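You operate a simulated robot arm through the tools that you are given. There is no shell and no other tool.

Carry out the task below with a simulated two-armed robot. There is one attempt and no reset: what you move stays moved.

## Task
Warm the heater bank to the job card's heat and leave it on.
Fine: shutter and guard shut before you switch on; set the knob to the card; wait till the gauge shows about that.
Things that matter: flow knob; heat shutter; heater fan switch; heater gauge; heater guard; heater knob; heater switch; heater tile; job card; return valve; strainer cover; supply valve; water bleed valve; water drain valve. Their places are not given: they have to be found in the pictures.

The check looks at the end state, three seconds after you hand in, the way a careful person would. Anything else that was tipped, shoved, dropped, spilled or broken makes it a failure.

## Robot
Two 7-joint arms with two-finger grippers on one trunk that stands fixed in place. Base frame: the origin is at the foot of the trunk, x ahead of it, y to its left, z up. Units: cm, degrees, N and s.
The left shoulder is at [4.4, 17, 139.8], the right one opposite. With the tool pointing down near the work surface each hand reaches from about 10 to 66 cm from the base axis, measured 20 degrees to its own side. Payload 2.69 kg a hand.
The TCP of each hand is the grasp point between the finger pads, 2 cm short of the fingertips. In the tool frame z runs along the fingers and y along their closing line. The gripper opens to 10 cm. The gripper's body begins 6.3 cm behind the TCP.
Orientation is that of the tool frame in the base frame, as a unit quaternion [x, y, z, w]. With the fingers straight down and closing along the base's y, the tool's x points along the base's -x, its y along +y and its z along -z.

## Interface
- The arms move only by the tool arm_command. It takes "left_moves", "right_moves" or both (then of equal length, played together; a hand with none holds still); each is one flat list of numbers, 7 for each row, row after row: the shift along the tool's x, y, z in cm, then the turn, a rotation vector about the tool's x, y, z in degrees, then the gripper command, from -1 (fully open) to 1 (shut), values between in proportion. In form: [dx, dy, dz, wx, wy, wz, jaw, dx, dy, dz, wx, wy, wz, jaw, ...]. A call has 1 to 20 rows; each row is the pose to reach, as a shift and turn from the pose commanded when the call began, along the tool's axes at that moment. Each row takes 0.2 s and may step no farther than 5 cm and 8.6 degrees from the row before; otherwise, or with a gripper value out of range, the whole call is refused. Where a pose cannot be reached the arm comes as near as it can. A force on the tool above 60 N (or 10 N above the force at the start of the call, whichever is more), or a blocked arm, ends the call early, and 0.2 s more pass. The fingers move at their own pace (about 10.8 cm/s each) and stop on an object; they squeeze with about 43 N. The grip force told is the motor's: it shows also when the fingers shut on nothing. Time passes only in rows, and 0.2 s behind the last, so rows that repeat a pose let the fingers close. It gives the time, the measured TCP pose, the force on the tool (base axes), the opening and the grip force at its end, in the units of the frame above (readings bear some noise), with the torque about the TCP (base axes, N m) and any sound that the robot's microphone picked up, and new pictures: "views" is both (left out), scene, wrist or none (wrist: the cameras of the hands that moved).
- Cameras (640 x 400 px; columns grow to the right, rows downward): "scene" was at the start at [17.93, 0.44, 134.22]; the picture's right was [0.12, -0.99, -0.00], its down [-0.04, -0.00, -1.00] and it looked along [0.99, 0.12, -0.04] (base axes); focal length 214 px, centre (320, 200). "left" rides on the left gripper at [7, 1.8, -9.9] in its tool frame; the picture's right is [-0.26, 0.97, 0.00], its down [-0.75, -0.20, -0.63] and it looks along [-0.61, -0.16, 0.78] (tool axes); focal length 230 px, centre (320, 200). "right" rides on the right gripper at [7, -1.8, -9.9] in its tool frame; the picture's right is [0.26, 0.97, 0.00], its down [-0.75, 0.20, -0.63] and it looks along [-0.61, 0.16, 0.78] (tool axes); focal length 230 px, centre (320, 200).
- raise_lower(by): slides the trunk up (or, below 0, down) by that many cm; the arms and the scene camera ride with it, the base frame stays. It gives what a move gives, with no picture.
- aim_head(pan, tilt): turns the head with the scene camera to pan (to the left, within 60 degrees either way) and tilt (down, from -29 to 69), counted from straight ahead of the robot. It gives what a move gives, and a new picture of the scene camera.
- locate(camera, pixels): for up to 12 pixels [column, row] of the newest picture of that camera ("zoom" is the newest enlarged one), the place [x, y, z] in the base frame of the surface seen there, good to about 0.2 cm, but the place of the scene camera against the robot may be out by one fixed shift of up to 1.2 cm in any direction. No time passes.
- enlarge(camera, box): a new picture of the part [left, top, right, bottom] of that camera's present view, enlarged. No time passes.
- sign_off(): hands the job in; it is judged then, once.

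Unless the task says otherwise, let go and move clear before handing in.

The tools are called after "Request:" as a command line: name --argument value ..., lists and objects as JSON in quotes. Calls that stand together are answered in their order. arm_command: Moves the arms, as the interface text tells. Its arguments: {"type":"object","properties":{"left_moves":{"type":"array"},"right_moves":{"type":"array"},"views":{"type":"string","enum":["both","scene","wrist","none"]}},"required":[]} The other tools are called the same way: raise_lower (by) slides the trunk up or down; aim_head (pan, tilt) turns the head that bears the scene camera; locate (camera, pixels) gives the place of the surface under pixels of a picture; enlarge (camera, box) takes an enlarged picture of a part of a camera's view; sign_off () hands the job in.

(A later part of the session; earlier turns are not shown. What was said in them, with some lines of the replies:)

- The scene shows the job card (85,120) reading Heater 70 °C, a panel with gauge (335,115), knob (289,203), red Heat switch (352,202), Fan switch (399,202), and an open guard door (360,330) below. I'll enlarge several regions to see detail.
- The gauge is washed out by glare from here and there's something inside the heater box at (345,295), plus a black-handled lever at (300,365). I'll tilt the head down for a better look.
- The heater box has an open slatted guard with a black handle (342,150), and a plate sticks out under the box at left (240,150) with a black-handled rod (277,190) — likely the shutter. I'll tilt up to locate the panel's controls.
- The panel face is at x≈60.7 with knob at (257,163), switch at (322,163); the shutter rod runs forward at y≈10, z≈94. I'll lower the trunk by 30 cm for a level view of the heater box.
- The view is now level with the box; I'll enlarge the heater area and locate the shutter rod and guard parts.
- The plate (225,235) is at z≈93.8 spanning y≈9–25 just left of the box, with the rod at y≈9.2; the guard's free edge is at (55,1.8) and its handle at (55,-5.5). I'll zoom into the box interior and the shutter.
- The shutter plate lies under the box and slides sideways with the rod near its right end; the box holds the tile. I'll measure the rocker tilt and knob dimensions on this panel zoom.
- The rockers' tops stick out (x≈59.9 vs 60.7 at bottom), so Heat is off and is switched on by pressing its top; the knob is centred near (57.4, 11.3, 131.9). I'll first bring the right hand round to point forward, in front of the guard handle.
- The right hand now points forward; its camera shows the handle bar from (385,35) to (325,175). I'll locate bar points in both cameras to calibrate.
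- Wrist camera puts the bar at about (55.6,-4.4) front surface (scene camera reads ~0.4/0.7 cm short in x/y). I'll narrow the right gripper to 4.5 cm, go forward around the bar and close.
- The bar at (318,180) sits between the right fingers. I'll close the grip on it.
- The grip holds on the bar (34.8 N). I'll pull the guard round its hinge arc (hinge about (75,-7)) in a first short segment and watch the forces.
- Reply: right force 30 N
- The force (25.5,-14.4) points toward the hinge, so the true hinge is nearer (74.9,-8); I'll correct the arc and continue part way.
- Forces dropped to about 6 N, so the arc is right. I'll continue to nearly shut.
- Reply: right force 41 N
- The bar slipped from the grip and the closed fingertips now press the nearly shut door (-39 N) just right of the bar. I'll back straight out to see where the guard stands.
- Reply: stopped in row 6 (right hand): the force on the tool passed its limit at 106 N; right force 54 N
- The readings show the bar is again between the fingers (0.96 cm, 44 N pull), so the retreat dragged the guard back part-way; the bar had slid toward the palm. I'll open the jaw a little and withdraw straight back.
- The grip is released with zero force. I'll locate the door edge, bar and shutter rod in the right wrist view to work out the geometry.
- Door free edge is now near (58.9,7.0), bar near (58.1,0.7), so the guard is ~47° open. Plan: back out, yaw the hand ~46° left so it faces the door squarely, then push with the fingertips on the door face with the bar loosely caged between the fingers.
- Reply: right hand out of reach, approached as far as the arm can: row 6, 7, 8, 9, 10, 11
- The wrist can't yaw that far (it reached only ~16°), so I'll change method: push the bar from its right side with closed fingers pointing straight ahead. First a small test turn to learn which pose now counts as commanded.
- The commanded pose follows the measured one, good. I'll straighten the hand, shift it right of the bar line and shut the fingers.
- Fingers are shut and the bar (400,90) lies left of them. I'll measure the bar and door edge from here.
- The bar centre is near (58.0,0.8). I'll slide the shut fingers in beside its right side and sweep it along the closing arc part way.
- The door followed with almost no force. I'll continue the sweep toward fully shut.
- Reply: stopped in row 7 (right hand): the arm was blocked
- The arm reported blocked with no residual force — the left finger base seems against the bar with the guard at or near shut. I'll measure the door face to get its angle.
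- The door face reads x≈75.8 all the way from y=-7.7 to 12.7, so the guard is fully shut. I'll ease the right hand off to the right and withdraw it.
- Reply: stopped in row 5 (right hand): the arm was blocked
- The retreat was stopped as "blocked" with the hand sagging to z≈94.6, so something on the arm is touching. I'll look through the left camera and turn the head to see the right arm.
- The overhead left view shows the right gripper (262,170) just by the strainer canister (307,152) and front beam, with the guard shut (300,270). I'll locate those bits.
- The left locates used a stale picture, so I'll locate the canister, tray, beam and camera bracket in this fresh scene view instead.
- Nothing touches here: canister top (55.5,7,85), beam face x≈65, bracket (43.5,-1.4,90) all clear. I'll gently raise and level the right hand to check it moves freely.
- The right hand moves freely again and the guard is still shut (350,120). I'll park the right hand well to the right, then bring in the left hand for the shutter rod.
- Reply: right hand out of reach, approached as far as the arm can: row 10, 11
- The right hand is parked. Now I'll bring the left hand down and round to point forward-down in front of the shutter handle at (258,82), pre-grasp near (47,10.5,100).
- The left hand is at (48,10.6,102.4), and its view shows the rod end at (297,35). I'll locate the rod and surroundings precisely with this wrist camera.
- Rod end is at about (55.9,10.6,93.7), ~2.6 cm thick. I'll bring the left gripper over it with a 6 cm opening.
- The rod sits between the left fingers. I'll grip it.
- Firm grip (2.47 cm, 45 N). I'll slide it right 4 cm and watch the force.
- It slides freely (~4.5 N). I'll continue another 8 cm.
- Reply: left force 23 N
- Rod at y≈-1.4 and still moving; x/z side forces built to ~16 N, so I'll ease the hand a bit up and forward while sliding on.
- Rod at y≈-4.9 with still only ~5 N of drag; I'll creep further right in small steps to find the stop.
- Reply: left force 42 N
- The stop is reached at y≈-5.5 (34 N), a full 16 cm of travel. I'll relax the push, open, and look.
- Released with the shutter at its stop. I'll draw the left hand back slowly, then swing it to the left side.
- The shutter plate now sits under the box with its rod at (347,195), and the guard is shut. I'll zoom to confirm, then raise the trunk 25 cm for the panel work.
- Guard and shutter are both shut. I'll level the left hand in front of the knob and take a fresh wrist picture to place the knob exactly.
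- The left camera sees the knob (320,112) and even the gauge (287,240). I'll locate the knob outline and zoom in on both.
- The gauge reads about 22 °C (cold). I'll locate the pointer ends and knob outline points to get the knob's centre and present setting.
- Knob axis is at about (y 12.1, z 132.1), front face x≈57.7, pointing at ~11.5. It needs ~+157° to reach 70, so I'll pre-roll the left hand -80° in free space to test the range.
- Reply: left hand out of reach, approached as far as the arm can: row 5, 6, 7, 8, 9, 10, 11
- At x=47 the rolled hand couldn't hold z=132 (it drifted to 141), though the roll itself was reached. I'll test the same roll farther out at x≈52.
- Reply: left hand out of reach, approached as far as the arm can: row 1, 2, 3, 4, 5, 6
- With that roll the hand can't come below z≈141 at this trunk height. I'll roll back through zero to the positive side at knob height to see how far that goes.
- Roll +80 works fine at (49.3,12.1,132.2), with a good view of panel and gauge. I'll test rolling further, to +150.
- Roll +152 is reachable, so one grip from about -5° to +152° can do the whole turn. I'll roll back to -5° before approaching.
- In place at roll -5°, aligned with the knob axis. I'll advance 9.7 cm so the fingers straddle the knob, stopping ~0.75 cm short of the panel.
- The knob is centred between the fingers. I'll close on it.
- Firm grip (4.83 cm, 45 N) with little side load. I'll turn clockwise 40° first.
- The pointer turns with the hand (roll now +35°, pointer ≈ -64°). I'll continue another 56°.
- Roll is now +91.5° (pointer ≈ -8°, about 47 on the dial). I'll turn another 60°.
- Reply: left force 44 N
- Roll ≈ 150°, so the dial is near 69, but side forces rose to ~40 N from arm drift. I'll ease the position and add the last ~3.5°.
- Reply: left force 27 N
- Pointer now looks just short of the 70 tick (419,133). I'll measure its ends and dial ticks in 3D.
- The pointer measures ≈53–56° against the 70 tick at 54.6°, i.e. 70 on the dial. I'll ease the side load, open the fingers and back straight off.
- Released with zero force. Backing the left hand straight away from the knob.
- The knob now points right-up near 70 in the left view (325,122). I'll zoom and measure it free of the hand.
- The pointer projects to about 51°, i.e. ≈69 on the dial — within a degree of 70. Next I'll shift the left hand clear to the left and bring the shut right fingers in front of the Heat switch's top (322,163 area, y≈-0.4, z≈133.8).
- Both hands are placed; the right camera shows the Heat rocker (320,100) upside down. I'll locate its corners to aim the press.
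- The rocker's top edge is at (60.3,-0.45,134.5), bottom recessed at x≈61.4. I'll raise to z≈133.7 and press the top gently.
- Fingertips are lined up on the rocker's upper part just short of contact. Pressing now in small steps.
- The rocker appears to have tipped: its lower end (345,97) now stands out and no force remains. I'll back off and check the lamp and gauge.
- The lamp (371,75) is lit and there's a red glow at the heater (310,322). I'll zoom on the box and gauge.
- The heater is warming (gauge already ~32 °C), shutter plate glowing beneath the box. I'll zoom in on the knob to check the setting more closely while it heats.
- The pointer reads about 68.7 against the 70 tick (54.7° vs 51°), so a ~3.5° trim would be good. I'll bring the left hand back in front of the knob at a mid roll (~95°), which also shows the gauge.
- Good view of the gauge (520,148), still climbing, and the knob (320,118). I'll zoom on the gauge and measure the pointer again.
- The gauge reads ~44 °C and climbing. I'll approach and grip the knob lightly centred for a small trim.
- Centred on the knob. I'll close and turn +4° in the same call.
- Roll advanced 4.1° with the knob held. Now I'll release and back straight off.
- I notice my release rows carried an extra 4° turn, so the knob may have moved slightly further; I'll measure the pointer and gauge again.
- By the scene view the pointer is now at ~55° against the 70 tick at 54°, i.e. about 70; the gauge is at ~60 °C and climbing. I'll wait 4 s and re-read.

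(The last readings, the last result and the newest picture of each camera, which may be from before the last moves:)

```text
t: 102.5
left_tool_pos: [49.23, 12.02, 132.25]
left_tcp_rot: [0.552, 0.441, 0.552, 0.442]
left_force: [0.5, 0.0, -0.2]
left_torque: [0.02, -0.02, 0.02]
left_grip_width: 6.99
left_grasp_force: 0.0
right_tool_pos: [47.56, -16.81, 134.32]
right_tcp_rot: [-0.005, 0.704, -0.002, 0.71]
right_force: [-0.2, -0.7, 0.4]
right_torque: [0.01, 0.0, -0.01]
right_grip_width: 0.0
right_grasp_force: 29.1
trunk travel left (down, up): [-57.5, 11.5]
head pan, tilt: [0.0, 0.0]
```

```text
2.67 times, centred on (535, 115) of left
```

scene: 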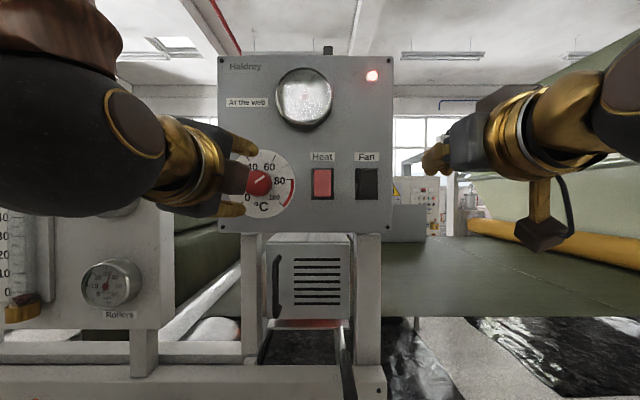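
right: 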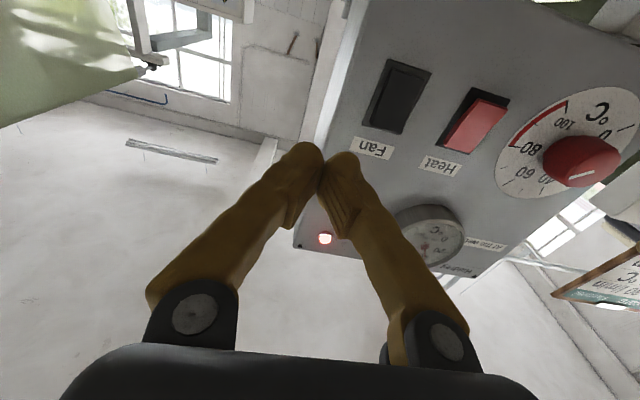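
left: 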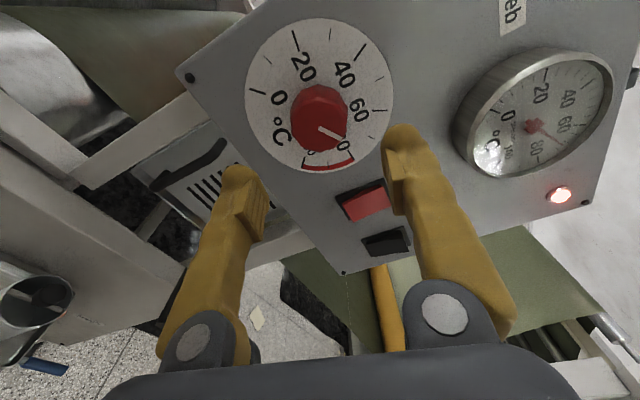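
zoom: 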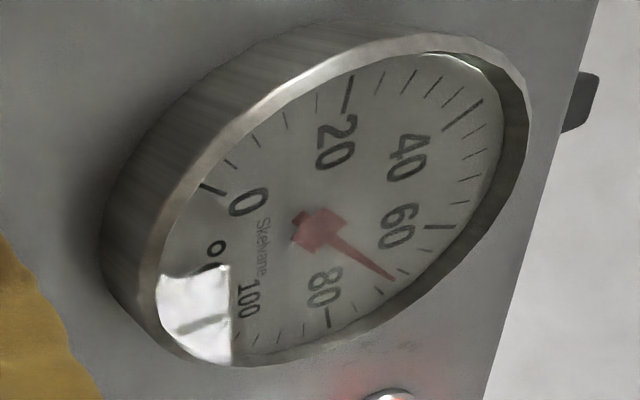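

The gauge needle tip (393,279) is between the 68 and 72 ticks — about 70 °C. I'll wait a little more to make sure it settles there.

Request:
arm_command --left_moves '[0, 0, 0, 0, 0, 0, -0.4, 0, 0, 0, 0, 0, 0, -0.4, 0, 0, 0, 0, 0, 0, -0.4, 0, 0, 0, 0, 0, 0, -0.4, 0, 0, 0, 0, 0, 0, -0.4, 0, 0, 0, 0, 0, 0, -0.4, 0, 0, 0, 0, 0, 0, -0.4, 0, 0, 0, 0, 0, 0, -0.4, 0, 0, 0, 0, 0, 0, -0.4, 0, 0, 0, 0, 0, 0, -0.4, 0, 0, 0, 0, 0, 0, -0.4, 0, 0, 0, 0, 0, 0, -0.4, 0, 0, 0, 0, 0, 0, -0.4, 0, 0, 0, 0, 0, 0, -0.4, 0, 0, 0, 0, 0, 0, -0.4, 0, 0, 0, 0, 0, 0, -0.4, 0, 0, 0, 0, 0, 0, -0.4, 0, 0, 0, 0, 0, 0, -0.4, 0, 0, 0, 0, 0, 0, -0.4, 0, 0, 0, 0, 0, 0, -0.4]' --views "both"

Request:
enlarge --camera "left" --box '[450, 40, 620, 190]'

Request:
enlarge --camera "scene" --box '[225, 225, 395, 345]'

```text
t: 106.7
left_tool_pos: [49.2, 12.09, 131.95]
left_tcp_rot: [0.552, 0.441, 0.552, 0.442]
left_force: [-0.2, 0.0, 0.9]
left_torque: [0.02, -0.04, -0.01]
left_grip_width: 7.01
left_grasp_force: 0.0
right_tool_pos: [47.54, -16.6, 134.34]
right_tcp_rot: [-0.005, 0.704, -0.003, 0.71]
right_force: [-0.4, 0.7, -0.2]
right_torque: [0.03, 0.03, -0.02]
right_grip_width: 0.0
right_grasp_force: 29.1
trunk travel left (down, up): [-57.5, 11.5]
head pan, tilt: [0.0, 0.0]
```

scene: 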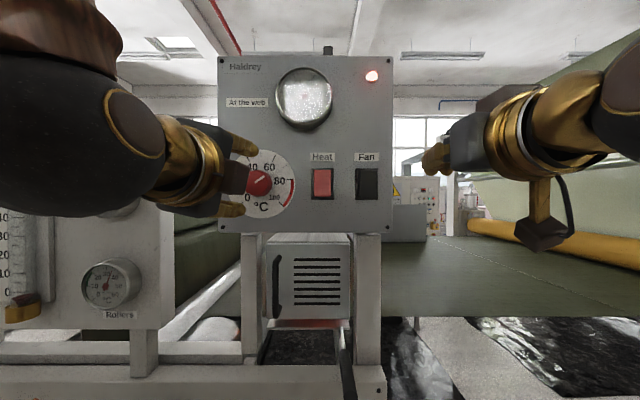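
left: 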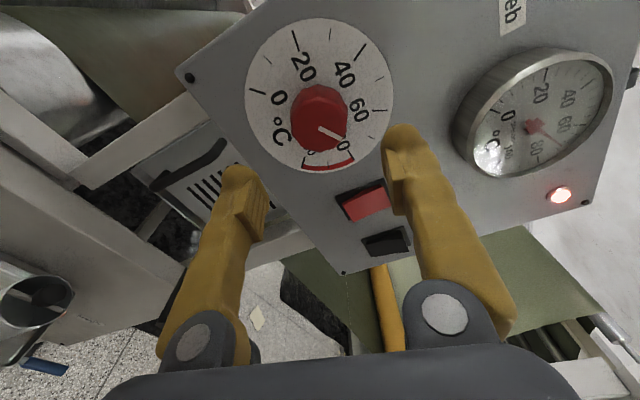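

```text
2.67 times, centred on (535, 115) of left
```

zoom: 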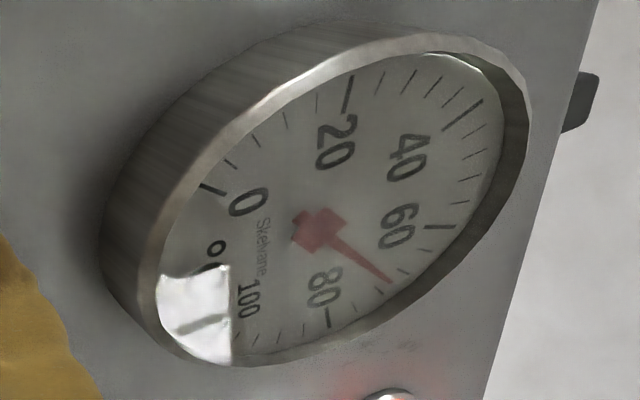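

```text
3.33 times, centred on (310, 285) of scene
```

zoom: 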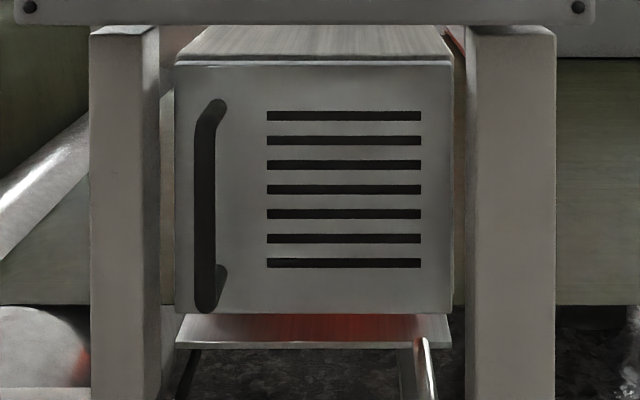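

The gauge holds at ~70 °C, lamp lit, guard shut and the shutter plate fully under the box. I'll move the left hand clear to the left before handing in.

Request:
arm_command --left_moves '[0, 0, -1.5, 0, 0, 0, -0.4, 1.6, -0.35, -2, 0, 0, 0, -0.4, 3.4, -0.75, -2.5, 0, 0, 0, -0.4, 5.2, -1.15, -2.5, 0, 0, 0, -0.4, 7, -1.55, -2.5, 0, 0, 0, -0.4, 8.5, -1.9, -2.5, 0, 0, 0, -0.4, 8.5, -1.9, -2.5, 0, 0, 0, -0.4]' --views "both"

Request:
aim_head --pan 0 --tilt 25

```text
t: 108.3
left_tool_pos: [47.33, 17.11, 132.79]
left_tcp_rot: [0.545, 0.438, 0.556, 0.449]
left_force: [-0.3, 0.1, 0.0]
left_torque: [0.01, 0.0, 0.01]
left_grip_width: 7.01
left_grasp_force: 0.1
left hand out of reach, approached as far as the arm can: row 5, 6, 7
right_tool_pos: [47.42, -16.69, 134.41]
right_tcp_rot: [-0.003, 0.705, -0.003, 0.709]
right_force: [-0.1, -0.2, 0.8]
right_torque: [-0.02, 0.01, -0.01]
right_grip_width: 0.0
right_grasp_force: 29.9
trunk travel left (down, up): [-57.5, 11.5]
head pan, tilt: [0.0, 0.0]
```

scene: 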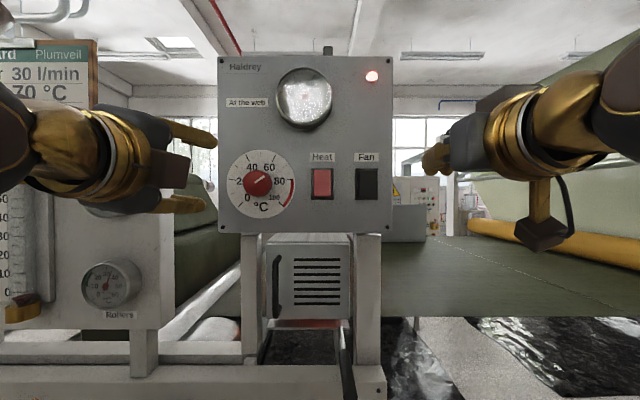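
left: 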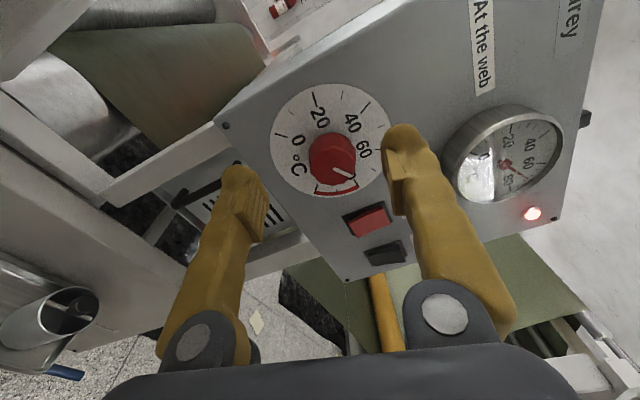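

```text
t: 109.2
left_tool_pos: [47.45, 17.05, 132.85]
left_tcp_rot: [0.544, 0.438, 0.556, 0.45]
left_force: [0.6, 0.3, 0.2]
left_torque: [0.01, 0.03, -0.02]
left_grip_width: 6.99
left_grasp_force: 0.0
right_tool_pos: [47.47, -16.78, 134.25]
right_tcp_rot: [-0.004, 0.705, -0.002, 0.709]
right_force: [-0.3, 0.7, 0.0]
right_torque: [-0.03, 0.02, -0.04]
right_grip_width: 0.02
right_grasp_force: 29.2
trunk travel left (down, up): [-57.5, 11.5]
head pan, tilt: [0.0, 25.0]
```

scene: 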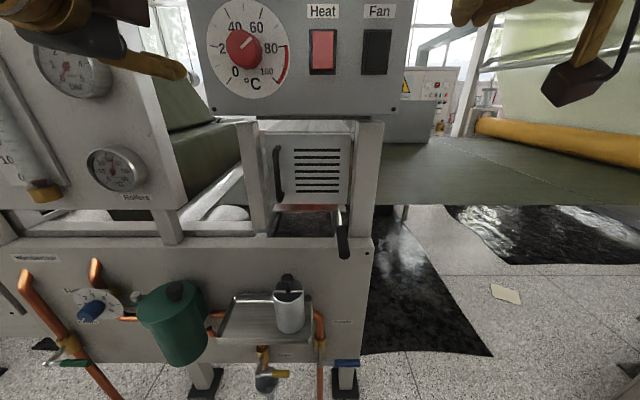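

Both hands are clear and the water controls, canister and tray look as they were. One last read of the gauge and knob.

Request:
enlarge --camera "left" --box '[430, 90, 580, 220]'

Request:
enlarge --camera "scene" --box '[200, 0, 400, 125]'

```text
3.08 times, centred on (505, 155) of left
```

zoom: 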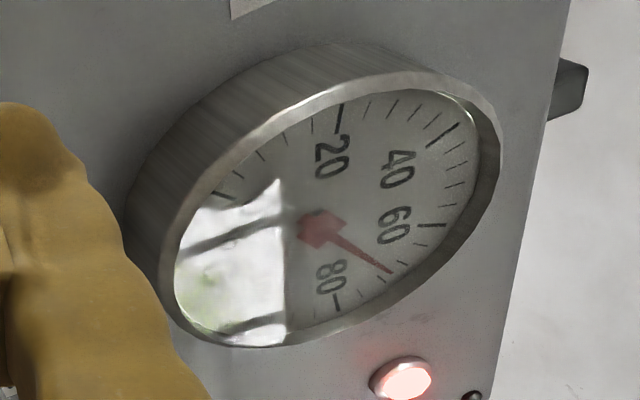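

```text
3.20 times, centred on (300, 62) of scene
```

zoom: 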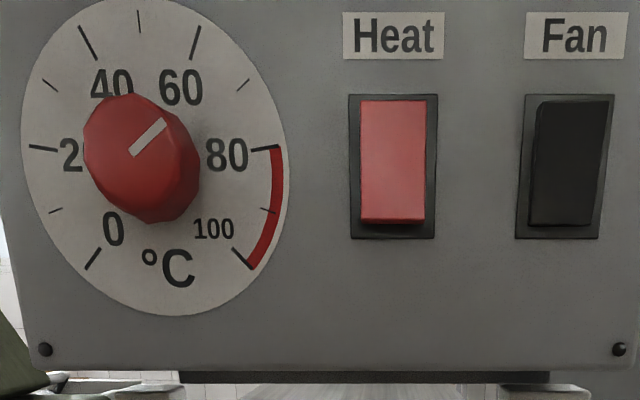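

The gauge needle sits between the 68 and 72 ticks (about 70 °C), and the Heat rocker and lamp are on. The fan is untouched, the guard and shutter are shut, and both hands are clear, so I'm handing in.

Request:
sign_off

```text
The job is handed in.
```

The heater bank is on and holding about 70 °C, which is what the job card asks for. I've handed the job in but haven't seen the result of the check.

- **Guard and shutter:** both were shut before I switched on. The guard face measured flat across its whole width, and I slid the shutter until it hit its stop under the box. The guard took a second try: my first grip jammed on its handle and pulled it part-way open again. I then pushed it shut.
- **Knob:** it is set to 70, give or take about 1 °C. It first came out near 69, so I turned it up slightly while the heater was warming.
- **Switch and gauge:** the Heat switch and its lamp are on. The gauge rose from about 22 °C and stayed at about 70 °C for the last several seconds I watched.
- **Everything else:** I didn't touch the fan switch, the water valves, the flow knob or the strainer, and they looked unchanged at the end. Both hands are clear of the panel.
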